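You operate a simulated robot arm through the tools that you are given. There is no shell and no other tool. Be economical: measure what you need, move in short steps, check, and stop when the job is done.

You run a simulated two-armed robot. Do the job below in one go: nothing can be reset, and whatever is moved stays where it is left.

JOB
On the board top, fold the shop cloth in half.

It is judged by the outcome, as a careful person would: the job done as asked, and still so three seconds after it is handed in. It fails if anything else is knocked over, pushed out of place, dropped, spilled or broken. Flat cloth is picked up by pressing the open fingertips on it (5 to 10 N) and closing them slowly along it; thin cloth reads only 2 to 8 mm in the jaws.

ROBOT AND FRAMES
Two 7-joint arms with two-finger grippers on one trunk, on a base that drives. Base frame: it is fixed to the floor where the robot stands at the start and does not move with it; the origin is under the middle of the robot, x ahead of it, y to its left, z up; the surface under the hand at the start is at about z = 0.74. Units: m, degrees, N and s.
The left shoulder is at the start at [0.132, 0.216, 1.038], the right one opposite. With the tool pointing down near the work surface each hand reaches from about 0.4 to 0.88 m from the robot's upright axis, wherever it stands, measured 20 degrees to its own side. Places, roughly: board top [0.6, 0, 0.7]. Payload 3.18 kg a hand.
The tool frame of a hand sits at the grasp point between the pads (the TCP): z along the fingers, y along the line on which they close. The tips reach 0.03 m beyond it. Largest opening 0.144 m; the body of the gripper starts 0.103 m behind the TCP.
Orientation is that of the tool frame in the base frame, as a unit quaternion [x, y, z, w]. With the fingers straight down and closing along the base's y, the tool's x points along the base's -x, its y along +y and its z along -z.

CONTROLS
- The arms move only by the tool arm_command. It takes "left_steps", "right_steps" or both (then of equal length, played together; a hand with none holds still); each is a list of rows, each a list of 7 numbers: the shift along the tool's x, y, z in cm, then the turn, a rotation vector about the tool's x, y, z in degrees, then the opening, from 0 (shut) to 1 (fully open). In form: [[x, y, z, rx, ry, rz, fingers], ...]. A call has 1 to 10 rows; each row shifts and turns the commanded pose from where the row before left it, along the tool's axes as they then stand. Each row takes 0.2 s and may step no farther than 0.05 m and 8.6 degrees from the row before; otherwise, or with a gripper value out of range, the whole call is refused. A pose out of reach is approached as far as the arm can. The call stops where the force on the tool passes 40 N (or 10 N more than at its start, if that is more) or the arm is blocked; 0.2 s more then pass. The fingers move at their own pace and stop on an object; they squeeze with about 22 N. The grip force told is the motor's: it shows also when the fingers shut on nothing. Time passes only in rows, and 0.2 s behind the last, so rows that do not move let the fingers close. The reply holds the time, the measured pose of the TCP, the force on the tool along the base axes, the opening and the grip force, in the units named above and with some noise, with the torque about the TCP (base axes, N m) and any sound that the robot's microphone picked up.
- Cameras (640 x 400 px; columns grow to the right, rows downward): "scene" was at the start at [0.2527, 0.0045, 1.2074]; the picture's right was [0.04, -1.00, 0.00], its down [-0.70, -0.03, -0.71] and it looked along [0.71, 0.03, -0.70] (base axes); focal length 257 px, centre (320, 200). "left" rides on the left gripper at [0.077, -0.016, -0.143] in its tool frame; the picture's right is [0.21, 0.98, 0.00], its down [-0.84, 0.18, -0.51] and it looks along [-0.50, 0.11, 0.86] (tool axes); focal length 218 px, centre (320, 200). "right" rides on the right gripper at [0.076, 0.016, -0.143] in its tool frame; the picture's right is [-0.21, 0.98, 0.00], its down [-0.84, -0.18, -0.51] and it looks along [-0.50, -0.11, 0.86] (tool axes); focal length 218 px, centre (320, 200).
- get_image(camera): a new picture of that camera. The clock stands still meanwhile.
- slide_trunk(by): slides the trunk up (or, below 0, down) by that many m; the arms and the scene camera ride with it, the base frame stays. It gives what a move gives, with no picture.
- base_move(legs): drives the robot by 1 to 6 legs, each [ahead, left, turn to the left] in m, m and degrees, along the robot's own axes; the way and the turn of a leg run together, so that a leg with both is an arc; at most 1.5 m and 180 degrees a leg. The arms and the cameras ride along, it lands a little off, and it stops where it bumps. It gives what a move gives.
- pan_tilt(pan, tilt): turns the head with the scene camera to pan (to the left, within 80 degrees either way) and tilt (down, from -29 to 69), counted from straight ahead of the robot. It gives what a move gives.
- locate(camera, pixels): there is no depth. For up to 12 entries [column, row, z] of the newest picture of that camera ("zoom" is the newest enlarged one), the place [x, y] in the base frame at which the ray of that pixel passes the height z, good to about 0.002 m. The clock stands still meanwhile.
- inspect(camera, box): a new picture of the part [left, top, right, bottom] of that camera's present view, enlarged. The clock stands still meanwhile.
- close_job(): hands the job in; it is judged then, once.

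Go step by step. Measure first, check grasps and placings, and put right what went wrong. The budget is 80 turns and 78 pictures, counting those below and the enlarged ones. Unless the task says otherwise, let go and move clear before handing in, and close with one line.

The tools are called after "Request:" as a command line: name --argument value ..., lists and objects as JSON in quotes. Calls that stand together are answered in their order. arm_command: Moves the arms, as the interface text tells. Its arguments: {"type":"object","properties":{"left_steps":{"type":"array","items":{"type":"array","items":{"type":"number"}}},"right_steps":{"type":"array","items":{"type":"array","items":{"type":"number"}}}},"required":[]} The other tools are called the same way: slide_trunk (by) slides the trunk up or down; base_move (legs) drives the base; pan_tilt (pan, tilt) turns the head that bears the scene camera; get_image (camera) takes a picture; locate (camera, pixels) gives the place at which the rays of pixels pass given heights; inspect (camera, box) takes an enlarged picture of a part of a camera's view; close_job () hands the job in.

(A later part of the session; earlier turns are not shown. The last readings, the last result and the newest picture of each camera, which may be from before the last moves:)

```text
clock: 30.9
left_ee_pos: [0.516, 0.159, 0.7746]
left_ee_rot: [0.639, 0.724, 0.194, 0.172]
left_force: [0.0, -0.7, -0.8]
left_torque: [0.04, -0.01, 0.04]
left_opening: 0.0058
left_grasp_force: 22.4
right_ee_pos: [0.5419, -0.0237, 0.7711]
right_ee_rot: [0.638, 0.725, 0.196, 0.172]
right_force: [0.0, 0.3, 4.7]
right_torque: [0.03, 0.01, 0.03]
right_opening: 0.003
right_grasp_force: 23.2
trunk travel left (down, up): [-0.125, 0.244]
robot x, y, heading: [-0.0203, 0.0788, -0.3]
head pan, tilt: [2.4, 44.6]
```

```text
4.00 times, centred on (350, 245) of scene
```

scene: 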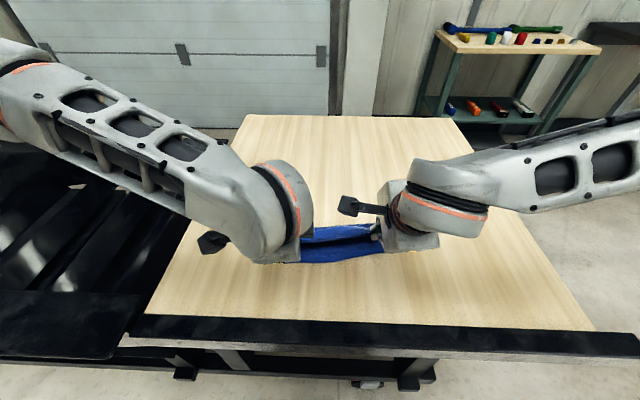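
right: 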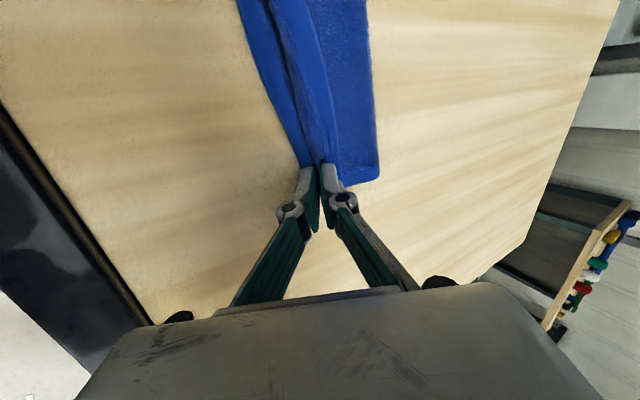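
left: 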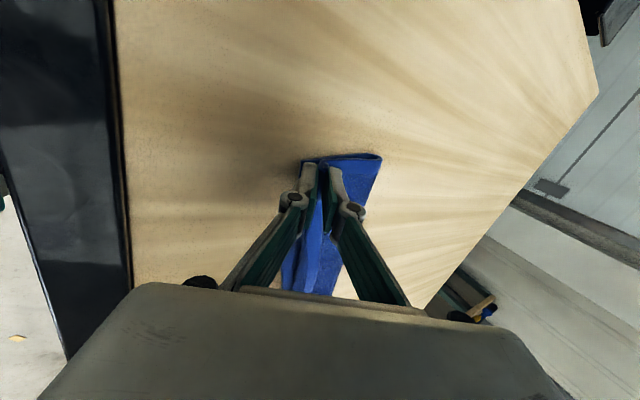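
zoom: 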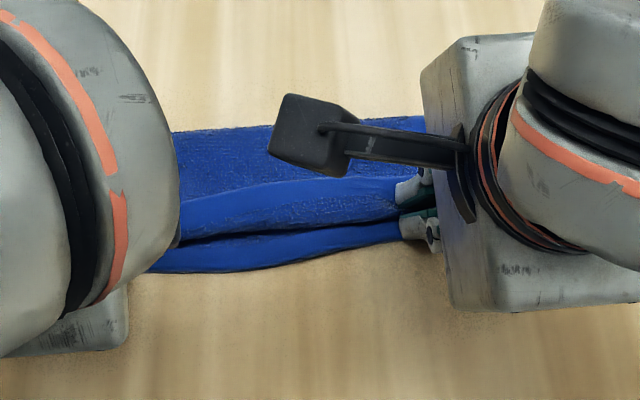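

The edge is laid close to the near edge with light contact. I'll open a little and slide the fingers back along their own axis so the edge drops.

Request:
arm_command --left_steps '[[0, 0, 0, 0, 0, 0, 0.06], [0, 0.1, -0.2, 0, 0, 0, 0.1], [0, 0, 0, 0, 0, 0, 0.12], [0, 0, -1, 0, 0, 0, 0.12], [0, 0, -1.5, 0, 0, 0, 0.12], [0, 0, -2, 0, 0, 0, 0.12], [0, 0, -3, 0, 0, 0, 0.12], [0, 0, -3, 0, 0, 0, 0.12]]' --right_steps '[[0, 0, 0, 0, 0, 0, 0.06], [0, 0.1, -0.3, 0, 0, 0, 0.1], [0, 0, 0, 0, 0, 0, 0.12], [0, 0, -1, 0, 0, 0, 0.12], [0, 0, -1.5, 0, 0, 0, 0.12], [0, 0, -2, 0, 0, 0, 0.12], [0, 0, -3, 0, 0, 0, 0.12], [0, 0, -3, 0, 0, 0, 0.12]]'

Request:
get_image --camera "left"

Request:
get_image --camera "right"

Request:
get_image --camera "scene"

```text
clock: 32.7
left_ee_pos: [0.4634, 0.1534, 0.8709]
left_ee_rot: [0.638, 0.724, 0.196, 0.172]
left_force: [-0.8, 0.3, -0.2]
left_torque: [0.02, -0.02, -0.02]
left_opening: 0.0169
left_grasp_force: 0.1
right_ee_pos: [0.486, -0.033, 0.8686]
right_ee_rot: [0.637, 0.725, 0.196, 0.172]
right_force: [-1.5, 0.1, -0.1]
right_torque: [0.02, 0.0, -0.02]
right_opening: 0.017
right_grasp_force: 0.1
trunk travel left (down, up): [-0.125, 0.244]
robot x, y, heading: [-0.0212, 0.0792, -0.2]
head pan, tilt: [2.4, 44.6]
```

```text
49 pictures are left
```

left: 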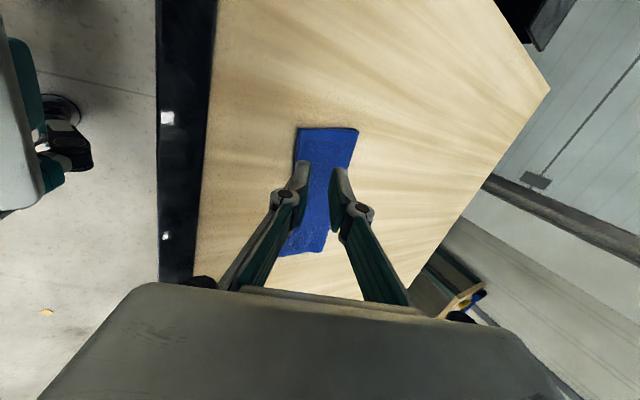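

```text
48 pictures are left
```

right: 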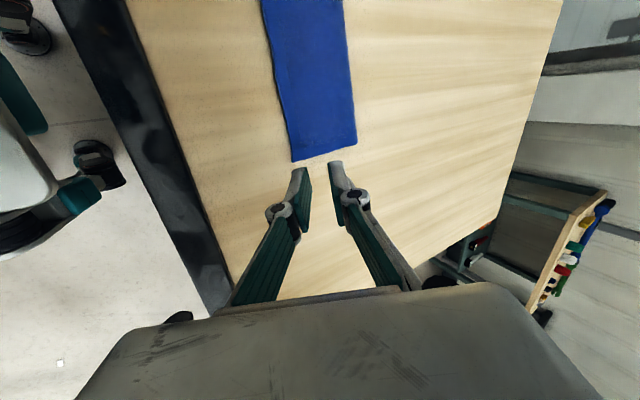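

```text
47 pictures are left
```

scene: 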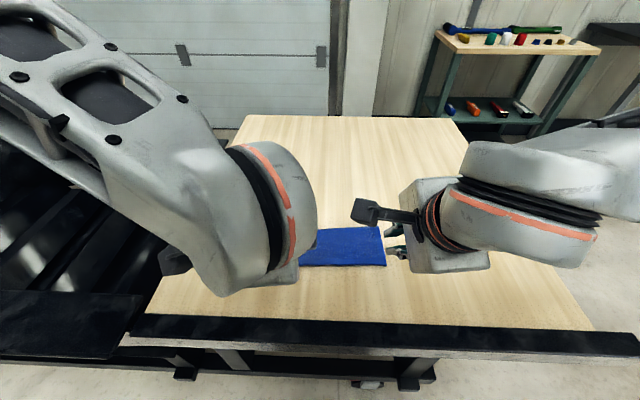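

It looks neatly folded. I'll move the hands up and outward to see it all.

Request:
arm_command --left_steps '[[0, 0, -3, 0, 0, 0, 0.12], [3, 0, -3, 0, 0, 0, 0.12], [4.5, 0, 0, 0, 0, 0, 0.12], [4.5, 0, 0, 0, 0, 0, 0.12], [4.5, 0, 0, 0, 0, 0, 0.12]]' --right_steps '[[0, 0, -3, 0, 0, 0, 0.12], [-3, 0, -3, 0, 0, 0, 0.12], [-4.5, 0, 0, 0, 0, 0, 0.12], [-4.5, 0, 0, 0, 0, 0, 0.12], [-4.5, 0, 0, 0, 0, 0, 0.12]]'

Request:
inspect --camera "scene" --box '[250, 190, 410, 290]'

Request:
get_image --camera "scene"

```text
clock: 33.9
left_ee_pos: [0.4645, 0.2831, 0.9431]
left_ee_rot: [0.639, 0.725, 0.193, 0.17]
left_force: [-0.6, -0.6, -0.6]
left_torque: [-0.02, 0.0, -0.02]
left_opening: 0.0175
left_grasp_force: 0.1
left hand out of reach, approached as far as the arm can: row 3, 4, 5
right_ee_pos: [0.4942, -0.1875, 0.9275]
right_ee_rot: [0.637, 0.726, 0.194, 0.171]
right_force: [-0.2, 0.2, 0.9]
right_torque: [0.03, -0.04, -0.02]
right_opening: 0.0172
right_grasp_force: 0.0
right hand out of reach, approached as far as the arm can: row 3, 4
trunk travel left (down, up): [-0.125, 0.244]
robot x, y, heading: [-0.0166, 0.0832, -0.1]
head pan, tilt: [2.4, 44.6]
```

```text
4.00 times, centred on (330, 240) of scene
```

zoom: 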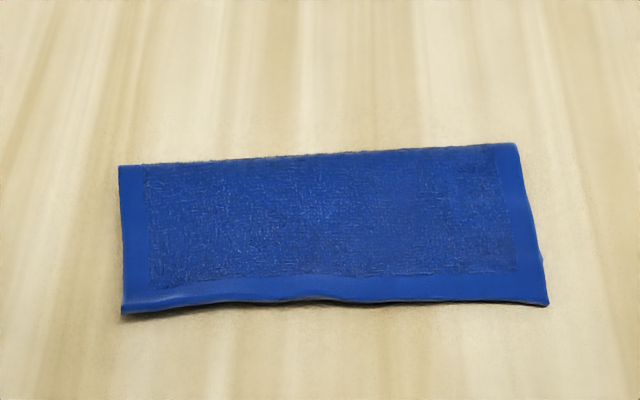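

```text
45 pictures are left
```

scene: 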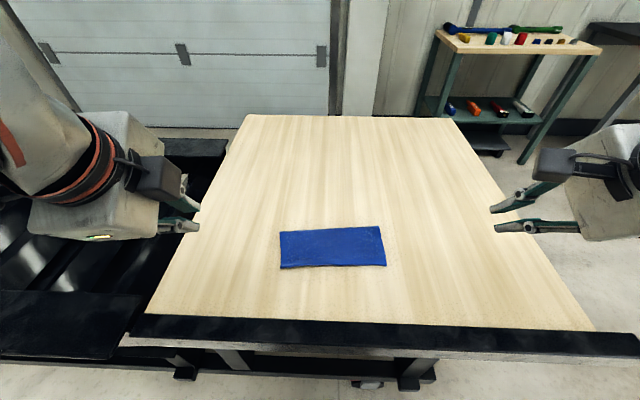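

The fold looks clean, with the top edge lined up over the near edge at zoom rows 300–312. I'll check the dimensions quickly.

Request:
locate --camera "scene" --pixels '[[280, 232, 0.745], [281, 268, 0.745], [380, 226, 0.745], [386, 265, 0.745]]'

```text
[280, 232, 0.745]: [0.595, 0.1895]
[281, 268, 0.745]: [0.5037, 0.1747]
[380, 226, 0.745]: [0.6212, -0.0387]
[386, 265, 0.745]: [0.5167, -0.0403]
```

The depth is 0.092 on the left and 0.10 on the right, so the right edge may overhang slightly. I'll take a closer look at that corner.

Request:
inspect --camera "scene" --box '[340, 215, 404, 275]'

Request:
inspect --camera "scene" --box '[270, 220, 334, 280]'

Request:
get_image --camera "right"

```text
6.67 times, centred on (372, 245) of scene
```

zoom: 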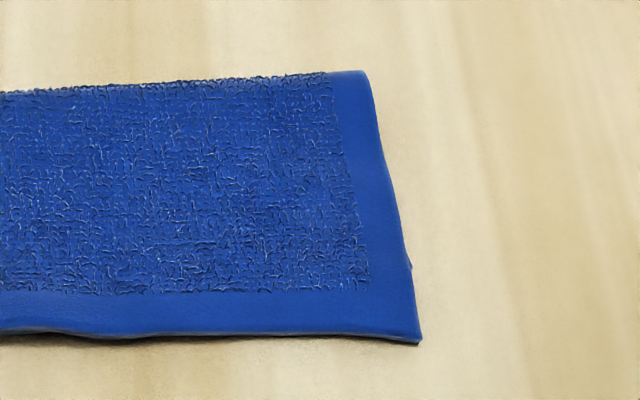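

```text
6.67 times, centred on (302, 250) of scene
```

zoom: 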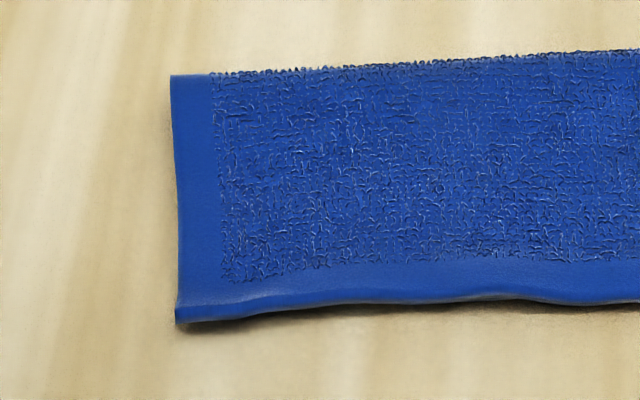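

```text
42 pictures are left
```

right: 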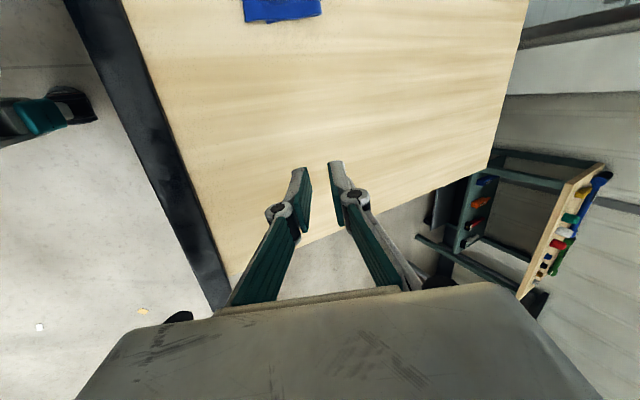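

The right corner may hide a mismatch: there's a small step at zoom (410,268) compared with the tip at (421,342). I'll look closer from the right wrist camera.

Request:
inspect --camera "right" --box '[230, 0, 340, 60]'

Request:
locate --camera "scene" --pixels '[[381, 255, 0.742], [379, 250, 0.742]]'

```text
5.82 times, centred on (285, 30) of right
```

zoom: 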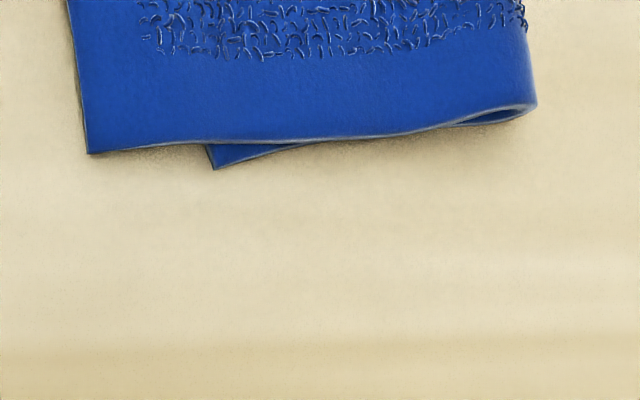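

```text
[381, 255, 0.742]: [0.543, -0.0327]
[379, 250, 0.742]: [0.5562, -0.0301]
```

Confirmed: on the right the top layer overhangs the lower corner by about 2.7 cm. I'll check the left end too before fixing it.

Request:
get_image --camera "left"

Request:
inspect --camera "left" --box '[240, 140, 400, 300]'

```text
40 pictures are left
```

left: 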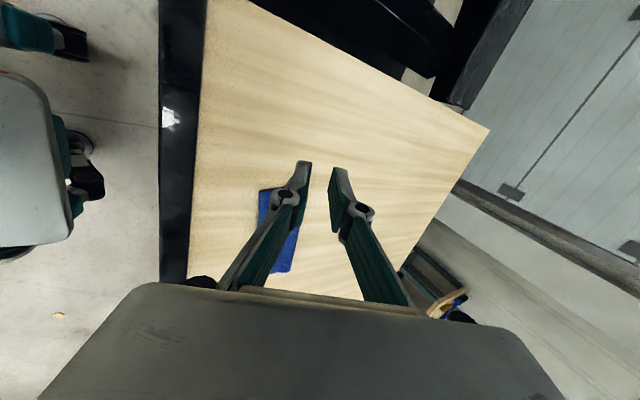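

```text
2.50 times, centred on (320, 220) of left
```

zoom: 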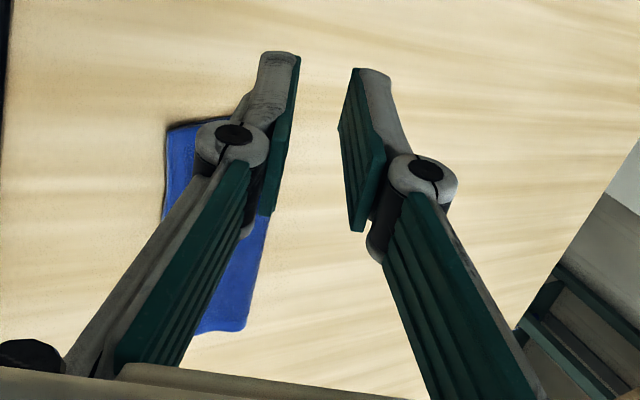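

The left end is within several millimetres, so only the right needs correcting. I'll set the right hand vertical again and bring it over the overhanging edge near (0.524,-0.021).

Request:
arm_command --right_steps '[[0, 0, 0, 5, 0, 0, 0.14], [0, 0, 0, 5, 0, 0, 0.14], [0, 0, 0, 5, 0, 0, 0.14], [0, 0, 0, 5, 0, 0, 0.14], [0, 0, 0, 5, 0, 0, 0.14], [0, 0, 0, 5, 0, 0, 0.14]]'

Request:
arm_command --right_steps '[[4.0, 1.28, 0, 0, 0, 0, 0.14], [4.0, 1.28, 0, 0, 0, 0, 0.14], [4.0, 1.28, 0, 0, 0, 0, 0.14], [4.0, 1.28, 0, 0, 0, 0, 0.14], [0, 0, 3.5, 0, 0, 0, 0.14], [0, 0, 3.5, 0, 0, 0, 0.14], [0, 0, 3, 0, 0, 0, 0.14], [0, 0, 2.5, 0, 0, 0, 0.14], [0, 0, 0, 0, 0, 0, 0.14]]'

Request:
get_image --camera "right"

```text
clock: 35.3
left_ee_pos: [0.4641, 0.2816, 0.9429]
left_ee_rot: [0.639, 0.724, 0.194, 0.17]
left_force: [0.2, 0.2, -0.2]
left_torque: [-0.02, -0.01, -0.07]
left_opening: 0.0174
left_grasp_force: 0.1
right_ee_pos: [0.4984, -0.1931, 0.9267]
right_ee_rot: [0.66, 0.751, 0.0, 0.0]
right_force: [0.1, 0.0, 1.1]
right_torque: [-0.01, -0.02, -0.01]
right_opening: 0.0203
right_grasp_force: 0.0
trunk travel left (down, up): [-0.125, 0.244]
robot x, y, heading: [-0.0208, 0.0785, 0.2]
head pan, tilt: [2.4, 44.6]
```

```text
clock: 37.3
left_ee_pos: [0.4641, 0.2818, 0.943]
left_ee_rot: [0.639, 0.725, 0.195, 0.171]
left_force: [0.3, -0.3, 0.6]
left_torque: [0.02, 0.0, 0.01]
left_opening: 0.0172
left_grasp_force: 0.1
right_ee_pos: [0.5292, -0.029, 0.8004]
right_ee_rot: [0.66, 0.751, 0.001, 0.0]
right_force: [-0.2, -0.2, 0.7]
right_torque: [0.0, -0.01, 0.04]
right_opening: 0.0202
right_grasp_force: 0.0
trunk travel left (down, up): [-0.125, 0.244]
robot x, y, heading: [-0.0204, 0.0803, -0.2]
head pan, tilt: [2.4, 44.6]
```

```text
38 pictures are left
```

right: 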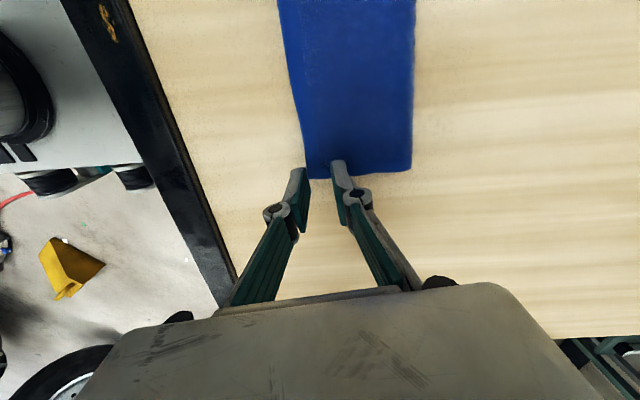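

Now I'll locate the overhanging corner (310,179), the edge (300,130), and the lower corner step at (348,178).

Request:
inspect --camera "right" --box '[270, 90, 430, 200]'

Request:
locate --camera "right" --pixels '[[310, 179, 0.743], [300, 130, 0.743], [410, 172, 0.743], [286, 40, 0.743]]'

```text
3.64 times, centred on (350, 145) of right
```

zoom: 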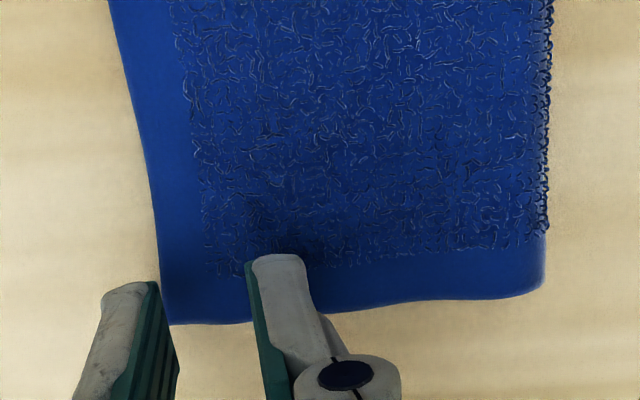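

```text
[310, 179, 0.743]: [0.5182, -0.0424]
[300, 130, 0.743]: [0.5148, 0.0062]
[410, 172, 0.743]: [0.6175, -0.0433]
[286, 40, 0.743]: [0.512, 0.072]
```

I'll shift 0.4 cm toward the near side and 0.3 cm inward, then lower to contact.

Request:
arm_command --right_steps '[[0.3, -0.4, 0, 0, 0, 0, 0.14], [0, 0, 1.5, 0, 0, 0, 0.14], [0, 0, 1, 0, 0, 0, 0.14], [0, 0, 0.35, 0, 0, 0, 0.14], [0, 0, 0, 0, 0, 0, 0.14]]'

Request:
inspect --camera "right" --box '[270, 90, 430, 200]'

```text
clock: 38.5
left_ee_pos: [0.4639, 0.2806, 0.9434]
left_ee_rot: [0.639, 0.724, 0.195, 0.171]
left_force: [-0.8, 0.8, 0.6]
left_torque: [-0.02, 0.0, -0.03]
left_opening: 0.0175
left_grasp_force: 0.0
right_ee_pos: [0.5248, -0.0256, 0.7747]
right_ee_rot: [0.66, 0.752, 0.001, 0.001]
right_force: [0.3, 0.2, 4.9]
right_torque: [0.02, -0.07, -0.01]
right_opening: 0.0198
right_grasp_force: 0.2
trunk travel left (down, up): [-0.125, 0.244]
robot x, y, heading: [-0.0234, 0.0803, -0.2]
head pan, tilt: [2.4, 44.6]
```

```text
3.64 times, centred on (350, 145) of right
```

zoom: 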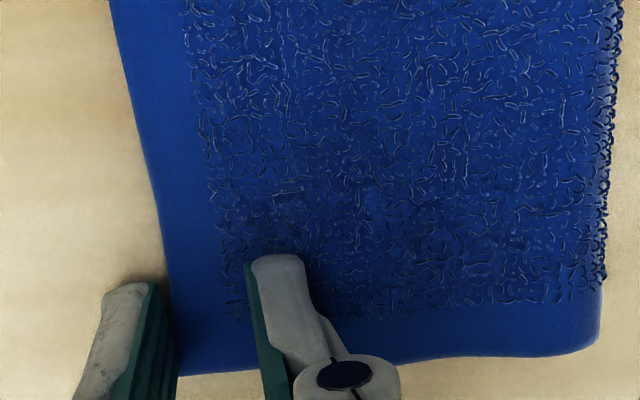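

Contact is about 5 N with the near finger just outside the edge. Closing slowly now.

Request:
arm_command --right_steps '[[0, 0, 0.08, 0, 0, 0, 0.14], [0, 0, 0, 0, 0, 0, 0.12], [0, 0, 0, 0, 0, 0, 0.1], [0, 0, 0, 0, 0, 0, 0.08], [0, 0, 0, 0, 0, 0, 0.06], [0, 0, 0, 0, 0, 0, 0.04], [0, 0, 0, 0, 0, 0, 0.02], [0, 0, 0, 0, 0, 0, 0], [0, 0, 0, 0, 0, 0, 0]]'

Request:
arm_command --right_steps '[[0, 0, -0.8, 0, 0, 0, 0], [0, 0, -0.8, 0, 0, 0, 0]]'

Request:
inspect --camera "right" --box '[230, 60, 430, 220]'

```text
clock: 40.5
left_ee_pos: [0.4637, 0.2837, 0.9433]
left_ee_rot: [0.639, 0.725, 0.194, 0.17]
left_force: [-0.1, -0.2, -0.2]
left_torque: [0.03, -0.01, 0.01]
left_opening: 0.0171
left_grasp_force: 0.1
right_ee_pos: [0.525, -0.0266, 0.7722]
right_ee_rot: [0.66, 0.752, 0.001, 0.001]
right_force: [0.4, 0.8, 2.1]
right_torque: [-0.03, 0.01, 0.01]
right_opening: 0.0002
right_grasp_force: 22.1
trunk travel left (down, up): [-0.125, 0.244]
robot x, y, heading: [-0.0196, 0.0821, 0.2]
head pan, tilt: [2.4, 44.6]
```

```text
clock: 41.1
left_ee_pos: [0.4639, 0.2816, 0.9443]
left_ee_rot: [0.639, 0.725, 0.193, 0.17]
left_force: [0.0, 0.1, 0.2]
left_torque: [-0.01, 0.02, 0.0]
left_opening: 0.0173
left_grasp_force: 0.1
right_ee_pos: [0.5245, -0.0256, 0.7883]
right_ee_rot: [0.66, 0.751, 0.001, 0.001]
right_force: [0.5, 0.4, 0.0]
right_torque: [-0.02, -0.02, 0.0]
right_opening: 0.0003
right_grasp_force: 21.8
trunk travel left (down, up): [-0.125, 0.244]
robot x, y, heading: [-0.0239, 0.0802, -0.0]
head pan, tilt: [2.4, 44.6]
```

```text
2.50 times, centred on (330, 140) of right
```

zoom: 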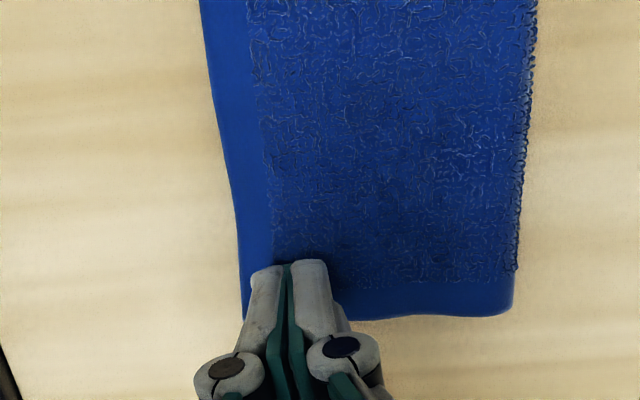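

Missed: the opening reads 0.3 mm, so the finger slid over the edge. I'll retry with a 0.03 opening, shifted 0.5 cm toward the cloth and pressed a bit harder.

Request:
arm_command --right_steps '[[0, 0, -1, 0, 0, 0, 0.1], [0, 0.5, 0, 0, 0, 0, 0.21], [0, 0, 1.5, 0, 0, 0, 0.21], [0, 0, 0.8, 0, 0, 0, 0.21], [0, 0, 0.3, 0, 0, 0, 0.21], [0, 0, 0, 0, 0, 0, 0.21]]'

Request:
inspect --camera "right" --box '[230, 60, 430, 220]'

```text
clock: 42.5
left_ee_pos: [0.4635, 0.2812, 0.9445]
left_ee_rot: [0.639, 0.724, 0.195, 0.171]
left_force: [0.4, 0.3, 0.4]
left_torque: [-0.01, 0.02, 0.01]
left_opening: 0.0173
left_grasp_force: 0.0
right_ee_pos: [0.5294, -0.0258, 0.7732]
right_ee_rot: [0.66, 0.751, 0.002, 0.003]
right_force: [0.0, 0.9, 18.1]
right_torque: [0.02, -0.39, -0.01]
right_opening: 0.0305
right_grasp_force: 0.1
trunk travel left (down, up): [-0.125, 0.244]
robot x, y, heading: [-0.0218, 0.0793, -0.3]
head pan, tilt: [2.4, 44.6]
```

```text
2.50 times, centred on (330, 140) of right
```

zoom: 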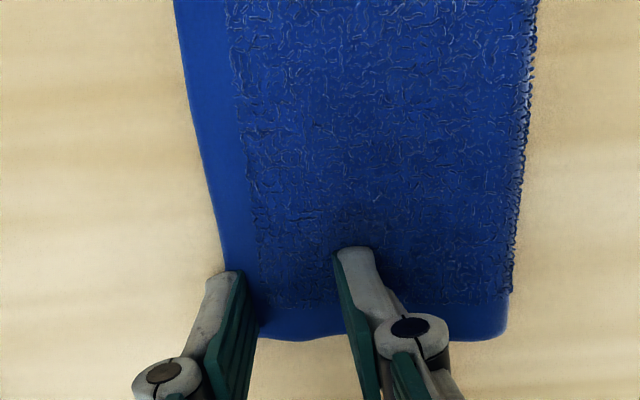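

It's 18 N, borne mostly by the inner finger on the double layer (torque −0.39). I'll tilt about 4° so the outer finger also touches, ease off, and close.

Request:
arm_command --right_steps '[[0, -0.1, -0.1, -4, 0, 0, 0.21], [0, 0, 0, 0, 0, 0, 0.21]]'

```text
clock: 43.1
left_ee_pos: [0.4637, 0.2812, 0.9442]
left_ee_rot: [0.639, 0.725, 0.194, 0.171]
left_force: [0.7, -0.4, 0.0]
left_torque: [-0.03, 0.0, 0.0]
left_opening: 0.0172
left_grasp_force: 0.0
right_ee_pos: [0.5258, -0.0242, 0.7732]
right_ee_rot: [0.66, 0.75, 0.027, 0.024]
right_force: [-2.8, 1.4, 18.4]
right_torque: [-0.04, 0.16, -0.02]
right_opening: 0.0295
right_grasp_force: 0.2
trunk travel left (down, up): [-0.125, 0.244]
robot x, y, heading: [-0.0192, 0.0807, -0.4]
head pan, tilt: [2.4, 44.6]
```

The torque is nearly balanced now. I'll back off 0.1 cm and close slowly.

Request:
arm_command --right_steps '[[0, 0, -0.12, 0, 0, 0, 0.21], [0, 0, 0, 0, 0, 0, 0.18], [0, 0, 0, 0, 0, 0, 0.15], [0, 0, 0, 0, 0, 0, 0.12], [0, 0, 0, 0, 0, 0, 0.09], [0, 0, 0, 0, 0, 0, 0.06], [0, 0, 0, 0, 0, 0, 0.03], [0, 0, 0, 0, 0, 0, 0], [0, 0, 0, 0, 0, 0, 0]]'

Request:
inspect --camera "right" --box '[230, 60, 430, 220]'

```text
clock: 45.1
left_ee_pos: [0.4647, 0.2822, 0.942]
left_ee_rot: [0.639, 0.725, 0.194, 0.17]
left_force: [0.3, 1.1, -0.8]
left_torque: [0.01, -0.02, -0.01]
left_opening: 0.0172
left_grasp_force: 0.1
right_ee_pos: [0.5285, -0.0264, 0.7736]
right_ee_rot: [0.66, 0.75, 0.027, 0.024]
right_force: [-0.2, 1.3, 2.2]
right_torque: [0.02, -0.03, -0.05]
right_opening: 0.0063
right_grasp_force: 22.4
trunk travel left (down, up): [-0.125, 0.244]
robot x, y, heading: [-0.0237, 0.079, 0.1]
head pan, tilt: [2.4, 44.6]
```

```text
2.50 times, centred on (330, 140) of right
```

zoom: 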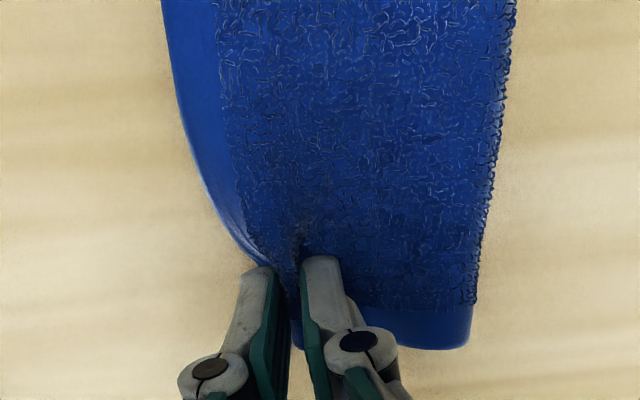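

Gripped at 6.3 mm. I'll lift 3 cm and check it's only the top layer.

Request:
arm_command --right_steps '[[0, 0, -1, 0, 0, 0, 0], [0, 0.2, -1, 0, 0, 0, 0], [0, 0.4, -1, 0, 0, 0, 0], [0, 0, 0, 0, 0, 0, 0]]'

Request:
inspect --camera "right" --box '[230, 60, 430, 220]'

Request:
inspect --camera "scene" --box '[260, 200, 420, 290]'

```text
clock: 46.1
left_ee_pos: [0.4642, 0.2816, 0.943]
left_ee_rot: [0.639, 0.725, 0.193, 0.17]
left_force: [0.3, 0.2, 0.0]
left_torque: [-0.01, -0.01, -0.02]
left_opening: 0.0171
left_grasp_force: 0.0
right_ee_pos: [0.5312, -0.0237, 0.8042]
right_ee_rot: [0.66, 0.751, 0.027, 0.024]
right_force: [0.2, 0.5, 0.4]
right_torque: [-0.02, -0.03, -0.03]
right_opening: 0.0064
right_grasp_force: 21.9
trunk travel left (down, up): [-0.125, 0.244]
robot x, y, heading: [-0.0179, 0.0762, -0.2]
head pan, tilt: [2.4, 44.6]
```

```text
2.50 times, centred on (330, 140) of right
```

zoom: 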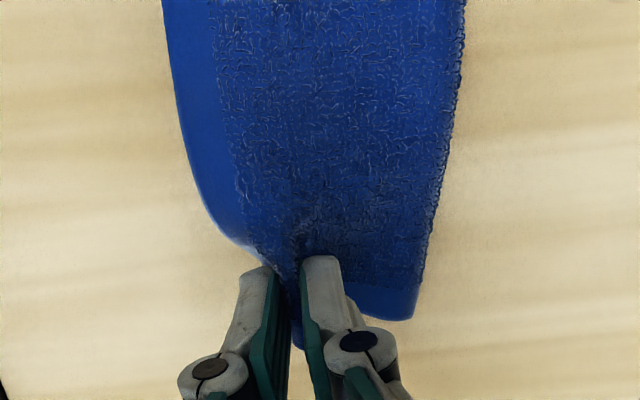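

```text
4.00 times, centred on (340, 245) of scene
```

zoom: 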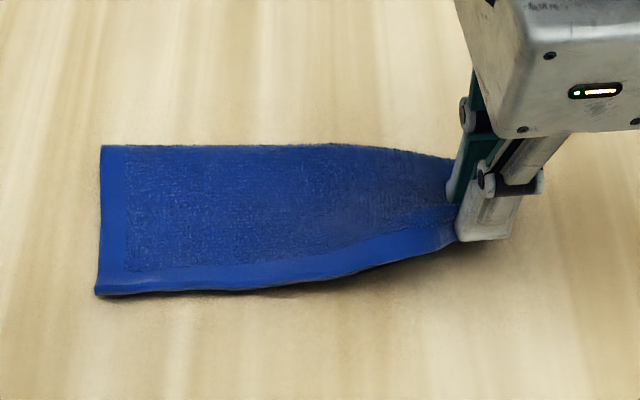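

The crease corner moved in too, so both layers are probably in the jaws. I'll set it back down, release, rise, and turn the gripper 90° so it pinches only the single-layer overhang.

Request:
arm_command --right_steps '[[0, -0.4, 1, 0, 0, 0, 0], [0, -0.2, 1, 0, 0, 0, 0], [0, 0, 0.8, 0, 0, 0, 0], [0, 0, 0, 0, 0, 0, 0.1], [0, 0, 0, 0, 0, 0, 0.25], [0, 0, -1, 0, 0, 0, 0.25], [0, 0, -3, 0, 0, 0, 0.25], [0, 0, -4, 0, 0, 0, 0.25]]'

Request:
arm_command --right_steps '[[0, 0, 0, 4, 0, 0, 0.25], [0, 0, 0, 0, 0, -8.2, 0.25], [0, 0, 0, 0, 0, -8.2, 0.25], [0, 0, 0, 0, 0, -8.2, 0.25], [0, 0, 0, 0, 0, -8.2, 0.25], [0, 0, 0, 0, 0, -8.2, 0.25], [0, 0, 0, 0, 0, -8.2, 0.25], [0, 0, 0, 0, 0, -8.2, 0.25], [0, 0, 0, 0, 0, -8.2, 0.25], [0, 0, 0, 0, 0, -8.2, 0.25]]'

Request:
arm_command --right_steps '[[0, 0, 0, 0, 0, -8.2, 0.25], [0, 0, 0, 0, 0, -8.0, 0.25], [4, -4, 0, 0, 0, 0, 0.25]]'

Request:
get_image --camera "right"

Request:
inspect --camera "scene" --box '[260, 200, 420, 290]'

```text
clock: 47.9
left_ee_pos: [0.4638, 0.282, 0.9433]
left_ee_rot: [0.639, 0.725, 0.194, 0.17]
left_force: [-0.3, 0.4, 0.6]
left_torque: [0.01, -0.01, 0.01]
left_opening: 0.0174
left_grasp_force: 0.0
right_ee_pos: [0.5196, -0.0293, 0.858]
right_ee_rot: [0.66, 0.751, 0.027, 0.024]
right_force: [-0.5, -0.7, 1.2]
right_torque: [0.01, -0.03, -0.01]
right_opening: 0.0361
right_grasp_force: 0.0
trunk travel left (down, up): [-0.125, 0.244]
robot x, y, heading: [-0.0228, 0.077, -0.1]
head pan, tilt: [2.4, 44.6]
```

```text
clock: 50.1
left_ee_pos: [0.465, 0.2816, 0.9434]
left_ee_rot: [0.639, 0.725, 0.193, 0.17]
left_force: [-0.3, -0.3, 0.5]
left_torque: [-0.01, -0.01, 0.01]
left_opening: 0.0173
left_grasp_force: 0.0
right_ee_pos: [0.5218, -0.0262, 0.8552]
right_ee_rot: [0.075, 0.997, 0.001, 0.002]
right_force: [-0.3, 0.7, -0.2]
right_torque: [-0.02, -0.02, 0.0]
right_opening: 0.036
right_grasp_force: 0.0
trunk travel left (down, up): [-0.125, 0.244]
robot x, y, heading: [-0.0192, 0.0772, -0.1]
head pan, tilt: [2.4, 44.6]
```

```text
refused: row 3 steps farther than a row can; nothing moved
```

```text
30 pictures are left
```

right: 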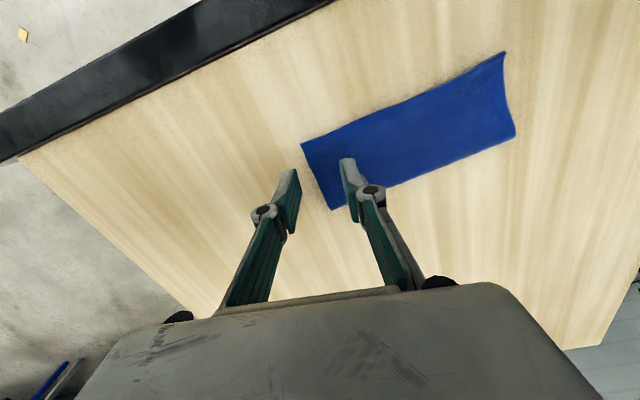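

```text
4.00 times, centred on (340, 245) of scene
```

zoom: 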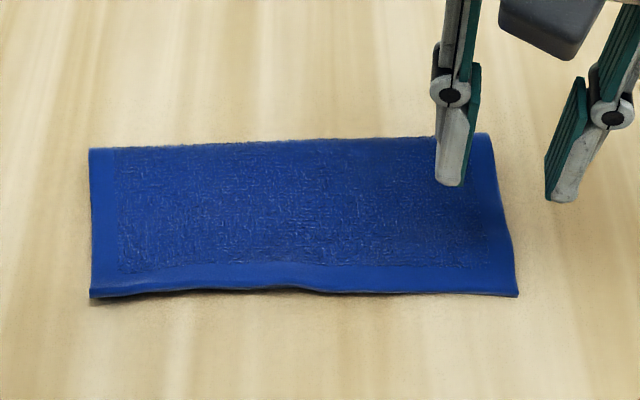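

The gripper yaw is now right (8.6°) and the cloth lies flat again. I'll zoom in on the right end to see both layers.

Request:
inspect --camera "right" --box '[280, 100, 420, 220]'

Request:
locate --camera "right" --pixels '[[302, 144, 0.743], [332, 210, 0.743], [400, 105, 0.743], [503, 52, 0.743]]'

Request:
inspect --camera "scene" --box '[350, 225, 400, 280]'

```text
3.33 times, centred on (350, 160) of right
```

zoom: 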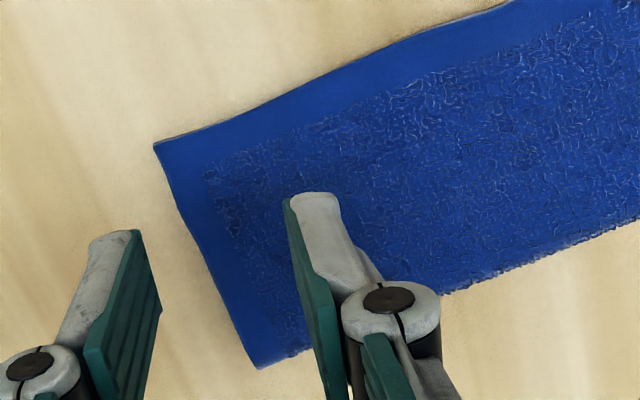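

```text
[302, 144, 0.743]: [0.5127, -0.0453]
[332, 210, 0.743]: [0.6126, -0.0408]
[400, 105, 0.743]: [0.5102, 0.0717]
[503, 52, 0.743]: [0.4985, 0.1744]
```

```text
7.27 times, centred on (375, 252) of scene
```

zoom: 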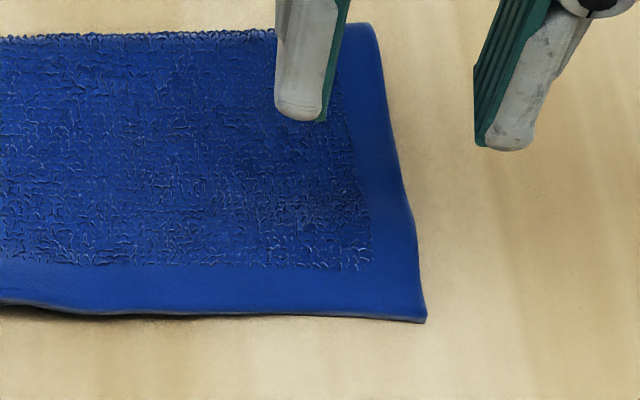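

The single-layer overhang spans about 2.7 cm at the near-right corner (0.513,-0.045). I'll bring the fingers, closing along the edge, onto just that strip at about (0.5225,-0.014).

Request:
arm_command --right_steps '[[-0.2, 1.18, 2, 0, 0, 0, 0.21], [0, 0, 3, 0, 0, 0, 0.21], [0, 0, 2, 0, 0, 0, 0.21], [0, 0, 0.6, 0, 0, 0, 0.21], [0, 0, 0, 0, 0, 0, 0.21]]'

Request:
inspect --camera "right" --box '[240, 80, 400, 220]'

```text
clock: 51.3
left_ee_pos: [0.4643, 0.2818, 0.9433]
left_ee_rot: [0.639, 0.725, 0.194, 0.171]
left_force: [0.7, 0.7, -0.3]
left_torque: [-0.02, 0.0, 0.02]
left_opening: 0.0171
left_grasp_force: 0.1
right_ee_pos: [0.5262, -0.0137, 0.7792]
right_ee_rot: [0.077, 0.997, -0.001, 0.001]
right_force: [0.4, -1.0, -0.4]
right_torque: [0.03, -0.01, 0.0]
right_opening: 0.0302
right_grasp_force: 0.0
trunk travel left (down, up): [-0.125, 0.244]
robot x, y, heading: [-0.0245, 0.0822, 0.1]
head pan, tilt: [2.4, 44.6]
```

```text
2.86 times, centred on (320, 150) of right
```

zoom: 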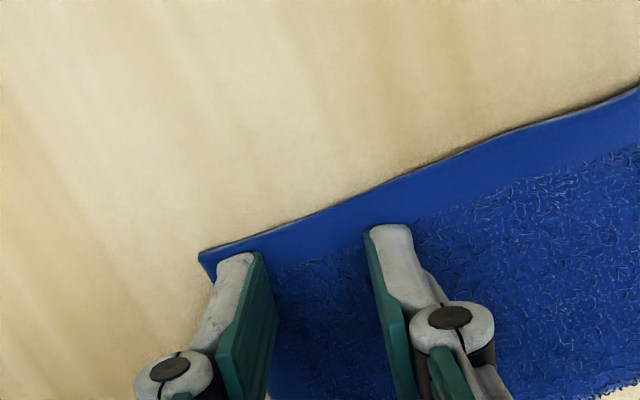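

The outer finger is at the edge and the inner about 0.5 cm inside. I'll square up to the edge by 6°, move 0.3 cm toward it, and press.

Request:
arm_command --right_steps '[[0.35, 0, 0, 0, 0, 6, 0.21], [0, 0, 0.4, 0, 0, 0, 0.21], [0, 0, 0.25, 0, 0, 0, 0.21], [0, 0, 0, 0, 0, 0, 0.21]]'

Request:
inspect --camera "right" --box '[240, 80, 400, 220]'

```text
clock: 52.3
left_ee_pos: [0.4641, 0.2811, 0.9433]
left_ee_rot: [0.639, 0.724, 0.194, 0.171]
left_force: [0.0, -0.5, -1.1]
left_torque: [-0.01, -0.01, -0.01]
left_opening: 0.0173
left_grasp_force: 0.1
right_ee_pos: [0.5231, -0.0124, 0.7747]
right_ee_rot: [0.128, 0.992, 0.001, 0.001]
right_force: [0.9, -1.0, 7.5]
right_torque: [0.04, -0.07, -0.02]
right_opening: 0.0298
right_grasp_force: 0.0
trunk travel left (down, up): [-0.125, 0.244]
robot x, y, heading: [-0.0211, 0.0788, 0.1]
head pan, tilt: [2.4, 44.6]
```

```text
2.86 times, centred on (320, 150) of right
```

zoom: 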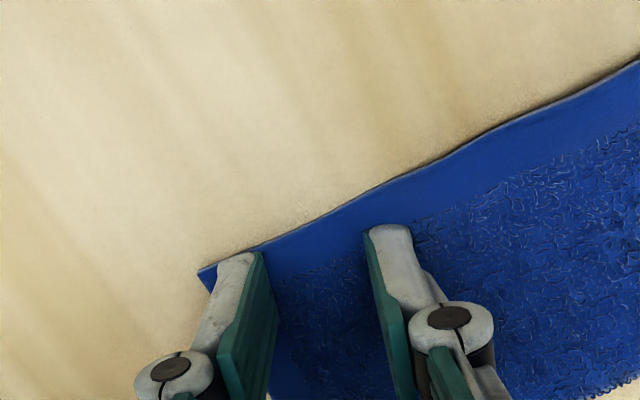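

I turned the wrong way: yaw is now 14.7°. I'll lift 5 mm, turn back 15°, and press again.

Request:
arm_command --right_steps '[[0, 0, -0.7, 0, 0, 0, 0.21], [0, 0, 0, 0, 0, -8, 0.21], [0, 0, 0, 0, 0, -7.5, 0.21], [0, 0, 0.3, 0, 0, 0, 0.21], [0, 0, 0, 0, 0, 0, 0.21]]'

Request:
inspect --camera "right" --box '[240, 80, 400, 220]'

```text
clock: 53.5
left_ee_pos: [0.4646, 0.2815, 0.9434]
left_ee_rot: [0.639, 0.725, 0.194, 0.17]
left_force: [0.1, 0.5, -0.8]
left_torque: [0.0, 0.03, -0.03]
left_opening: 0.0174
left_grasp_force: 0.0
right_ee_pos: [0.5233, -0.0137, 0.7778]
right_ee_rot: [-0.007, 1.0, 0.0, 0.001]
right_force: [-0.3, 0.2, 0.1]
right_torque: [0.01, 0.05, -0.03]
right_opening: 0.0301
right_grasp_force: 0.1
trunk travel left (down, up): [-0.125, 0.244]
robot x, y, heading: [-0.0207, 0.0787, -0.1]
head pan, tilt: [2.4, 44.6]
```

```text
2.86 times, centred on (320, 150) of right
```

zoom: 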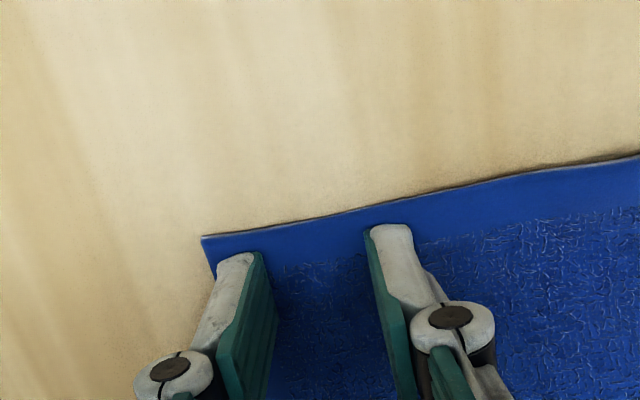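

Both fingers now straddle the overhang squarely. I'll press and close slowly.

Request:
arm_command --right_steps '[[0, 0, 0.35, 0, 0, 0, 0.21], [0, 0, 0.12, 0, 0, 0, 0.21], [0, 0, 0, 0, 0, 0, 0.21]]'

```text
clock: 54.3
left_ee_pos: [0.4643, 0.2821, 0.9443]
left_ee_rot: [0.639, 0.724, 0.194, 0.171]
left_force: [-0.4, 0.0, -1.5]
left_torque: [0.04, 0.01, 0.02]
left_opening: 0.017
left_grasp_force: 0.0
right_ee_pos: [0.523, -0.013, 0.775]
right_ee_rot: [-0.006, 1.0, 0.0, 0.003]
right_force: [-0.5, -1.1, 7.6]
right_torque: [0.03, -0.08, -0.05]
right_opening: 0.0298
right_grasp_force: 0.0
trunk travel left (down, up): [-0.125, 0.244]
robot x, y, heading: [-0.0194, 0.0814, -0.1]
head pan, tilt: [2.4, 44.6]
```

7.6 N, good. Closing slowly.

Request:
arm_command --right_steps '[[0, 0, 0, 0, 0, 0, 0.18], [0, 0, 0, 0, 0, 0, 0.155], [0, 0, 0, 0, 0, 0, 0.13], [0, 0, 0, 0, 0, 0, 0.105], [0, 0, 0, 0, 0, 0, 0.08], [0, 0, 0, 0, 0, 0, 0.055], [0, 0, 0, 0, 0, 0, 0.03], [0, 0, 0, 0, 0, 0, 0], [0, 0, 0, 0, 0, 0, 0]]'

Request:
arm_command --right_steps '[[0, 0, -0.8, 0, 0, 0, 0], [-0.2, 0, -1, 0, 0, 0, 0], [-0.3, 0, -1, 0, 0, 0, 0], [0, 0, 0, 0, 0, 0, 0]]'

Request:
get_image --camera "right"

Request:
inspect --camera "scene" --box '[260, 200, 420, 290]'

```text
clock: 56.3
left_ee_pos: [0.4651, 0.2822, 0.9445]
left_ee_rot: [0.639, 0.725, 0.193, 0.17]
left_force: [0.4, -0.3, 0.0]
left_torque: [0.0, -0.03, -0.03]
left_opening: 0.0175
left_grasp_force: 0.1
right_ee_pos: [0.5223, -0.0146, 0.7743]
right_ee_rot: [-0.006, 1.0, -0.001, 0.001]
right_force: [0.0, 0.5, 3.1]
right_torque: [0.03, -0.03, 0.01]
right_opening: 0.0074
right_grasp_force: 22.5
trunk travel left (down, up): [-0.125, 0.244]
robot x, y, heading: [-0.0204, 0.0795, -0.0]
head pan, tilt: [2.4, 44.6]
```

```text
clock: 57.3
left_ee_pos: [0.4641, 0.2816, 0.9441]
left_ee_rot: [0.639, 0.724, 0.194, 0.171]
left_force: [-0.1, 1.1, 0.3]
left_torque: [-0.03, 0.02, -0.02]
left_opening: 0.0171
left_grasp_force: 0.1
right_ee_pos: [0.5275, -0.0134, 0.8013]
right_ee_rot: [-0.005, 1.0, -0.001, 0.001]
right_force: [0.3, -0.4, -0.4]
right_torque: [-0.01, -0.01, 0.03]
right_opening: 0.0076
right_grasp_force: 22.0
trunk travel left (down, up): [-0.125, 0.244]
robot x, y, heading: [-0.0182, 0.0813, -0.3]
head pan, tilt: [2.4, 44.6]
```

```text
23 pictures are left
```

right: 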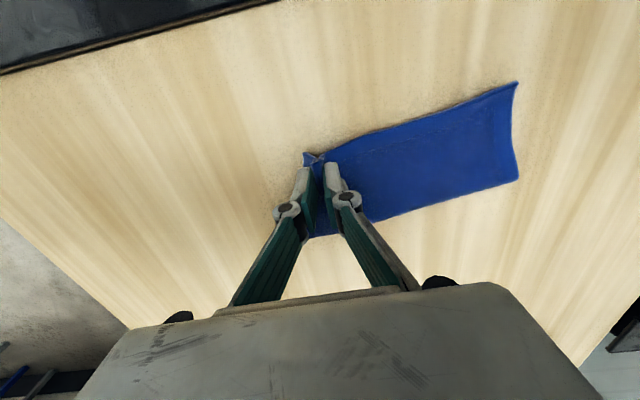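

```text
4.00 times, centred on (340, 245) of scene
```

zoom: 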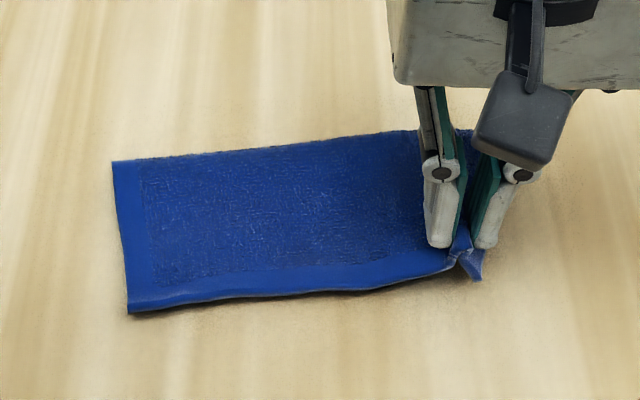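

Grip reads 7.6 mm and the corner is lifted. I'll zoom in to see whether the lower layer stayed on the board.

Request:
inspect --camera "scene" --box '[340, 225, 400, 285]'

Request:
inspect --camera "right" --box '[270, 120, 400, 250]'

```text
6.67 times, centred on (370, 255) of scene
```

zoom: 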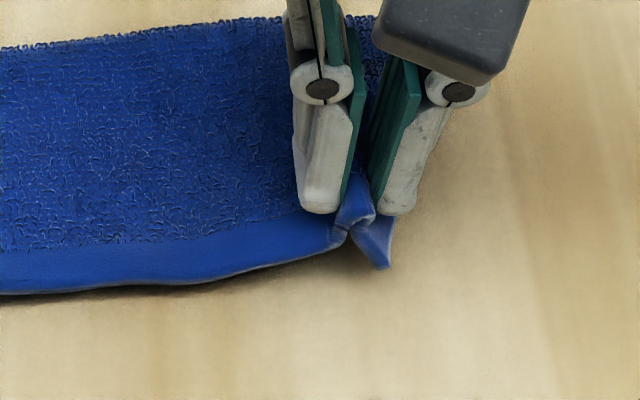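

```text
3.08 times, centred on (335, 185) of right
```

zoom: 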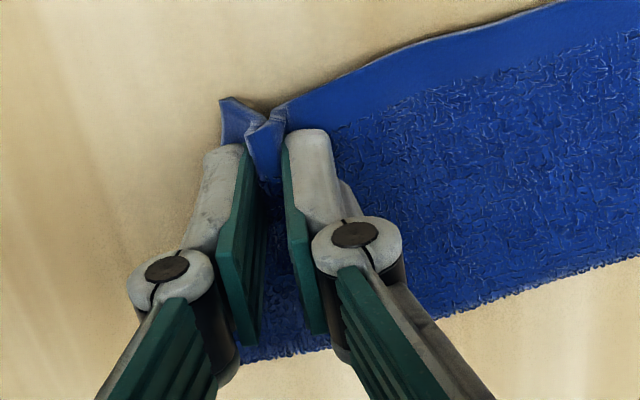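

The crease hasn't been drawn in, which suggests only the top layer is held. I'll lift 2.5 cm more, move 2.5 cm away from the near edge, and look for the lower layer.

Request:
arm_command --right_steps '[[-0.8, 0, -1, 0, 0, 0, 0], [-0.8, 0, -1, 0, 0, 0, 0], [-0.9, 0, -0.5, 0, 0, 0, 0], [0, 0, 0, 0, 0, 0, 0]]'

Request:
inspect --camera "scene" --box '[270, 195, 414, 285]'

```text
clock: 58.3
left_ee_pos: [0.4637, 0.2813, 0.9424]
left_ee_rot: [0.639, 0.724, 0.194, 0.172]
left_force: [-0.2, -0.3, -0.1]
left_torque: [-0.01, 0.03, 0.01]
left_opening: 0.0174
left_grasp_force: 0.1
right_ee_pos: [0.5546, -0.0138, 0.8253]
right_ee_rot: [-0.006, 1.0, 0.0, 0.001]
right_force: [1.1, 1.0, 0.0]
right_torque: [0.01, 0.03, -0.02]
right_opening: 0.0072
right_grasp_force: 21.8
trunk travel left (down, up): [-0.125, 0.244]
robot x, y, heading: [-0.0186, 0.0795, -0.2]
head pan, tilt: [2.4, 44.6]
```

```text
4.44 times, centred on (342, 240) of scene
```

zoom: 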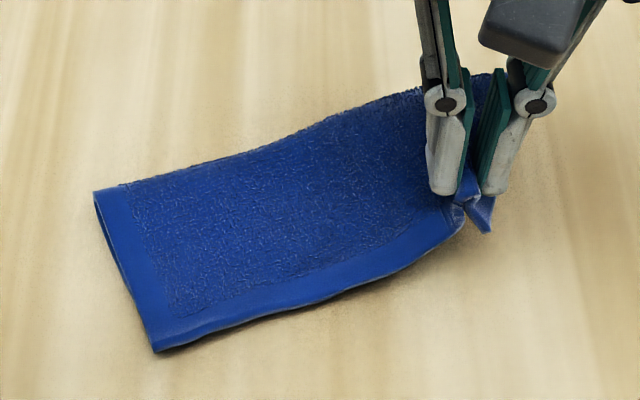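

Both layers came up, so the lower edge is nearer than I judged. I'll put it back by reversing, release, and re-measure; next time I'll overlap only the outermost 1 cm.

Request:
arm_command --right_steps '[[0.9, 0, 0.8, 0, 0, 0, 0], [0.9, 0, 1.1, 0, 0, 0, 0], [0.7, 0, 1.2, 0, 0, 0, 0], [0.5, 0, 1.2, 0, 0, 0, 0], [0.2, 0, 0.6, 0, 0, 0, 0], [0, 0, 0, 0, 0, 0, 0.08], [0, 0, 0, 0, 0, 0, 0.21], [0, 0, -1, 0, 0, 0, 0.21], [0, 0, -3, 0, 0, 0, 0.21], [-1, -4.5, -2, 0, 0, 0, 0.21]]'

Request:
get_image --camera "right"

Request:
inspect --camera "scene" --box '[270, 195, 414, 285]'

```text
refused: row 10 steps farther than a row can; nothing moved
```

```text
18 pictures are left
```

right: 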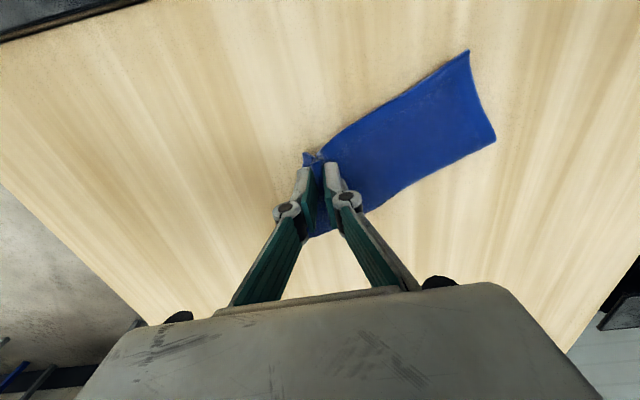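

```text
4.44 times, centred on (342, 240) of scene
```

zoom: 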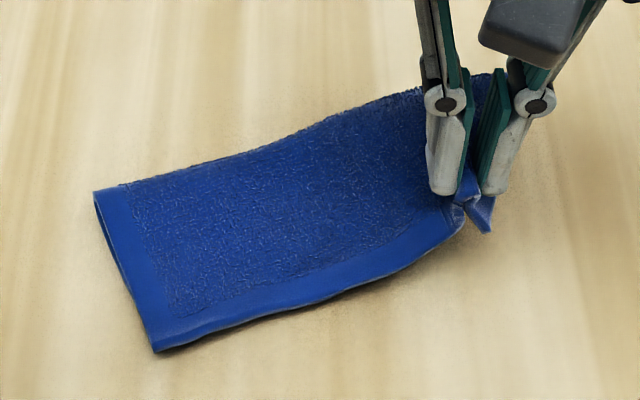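

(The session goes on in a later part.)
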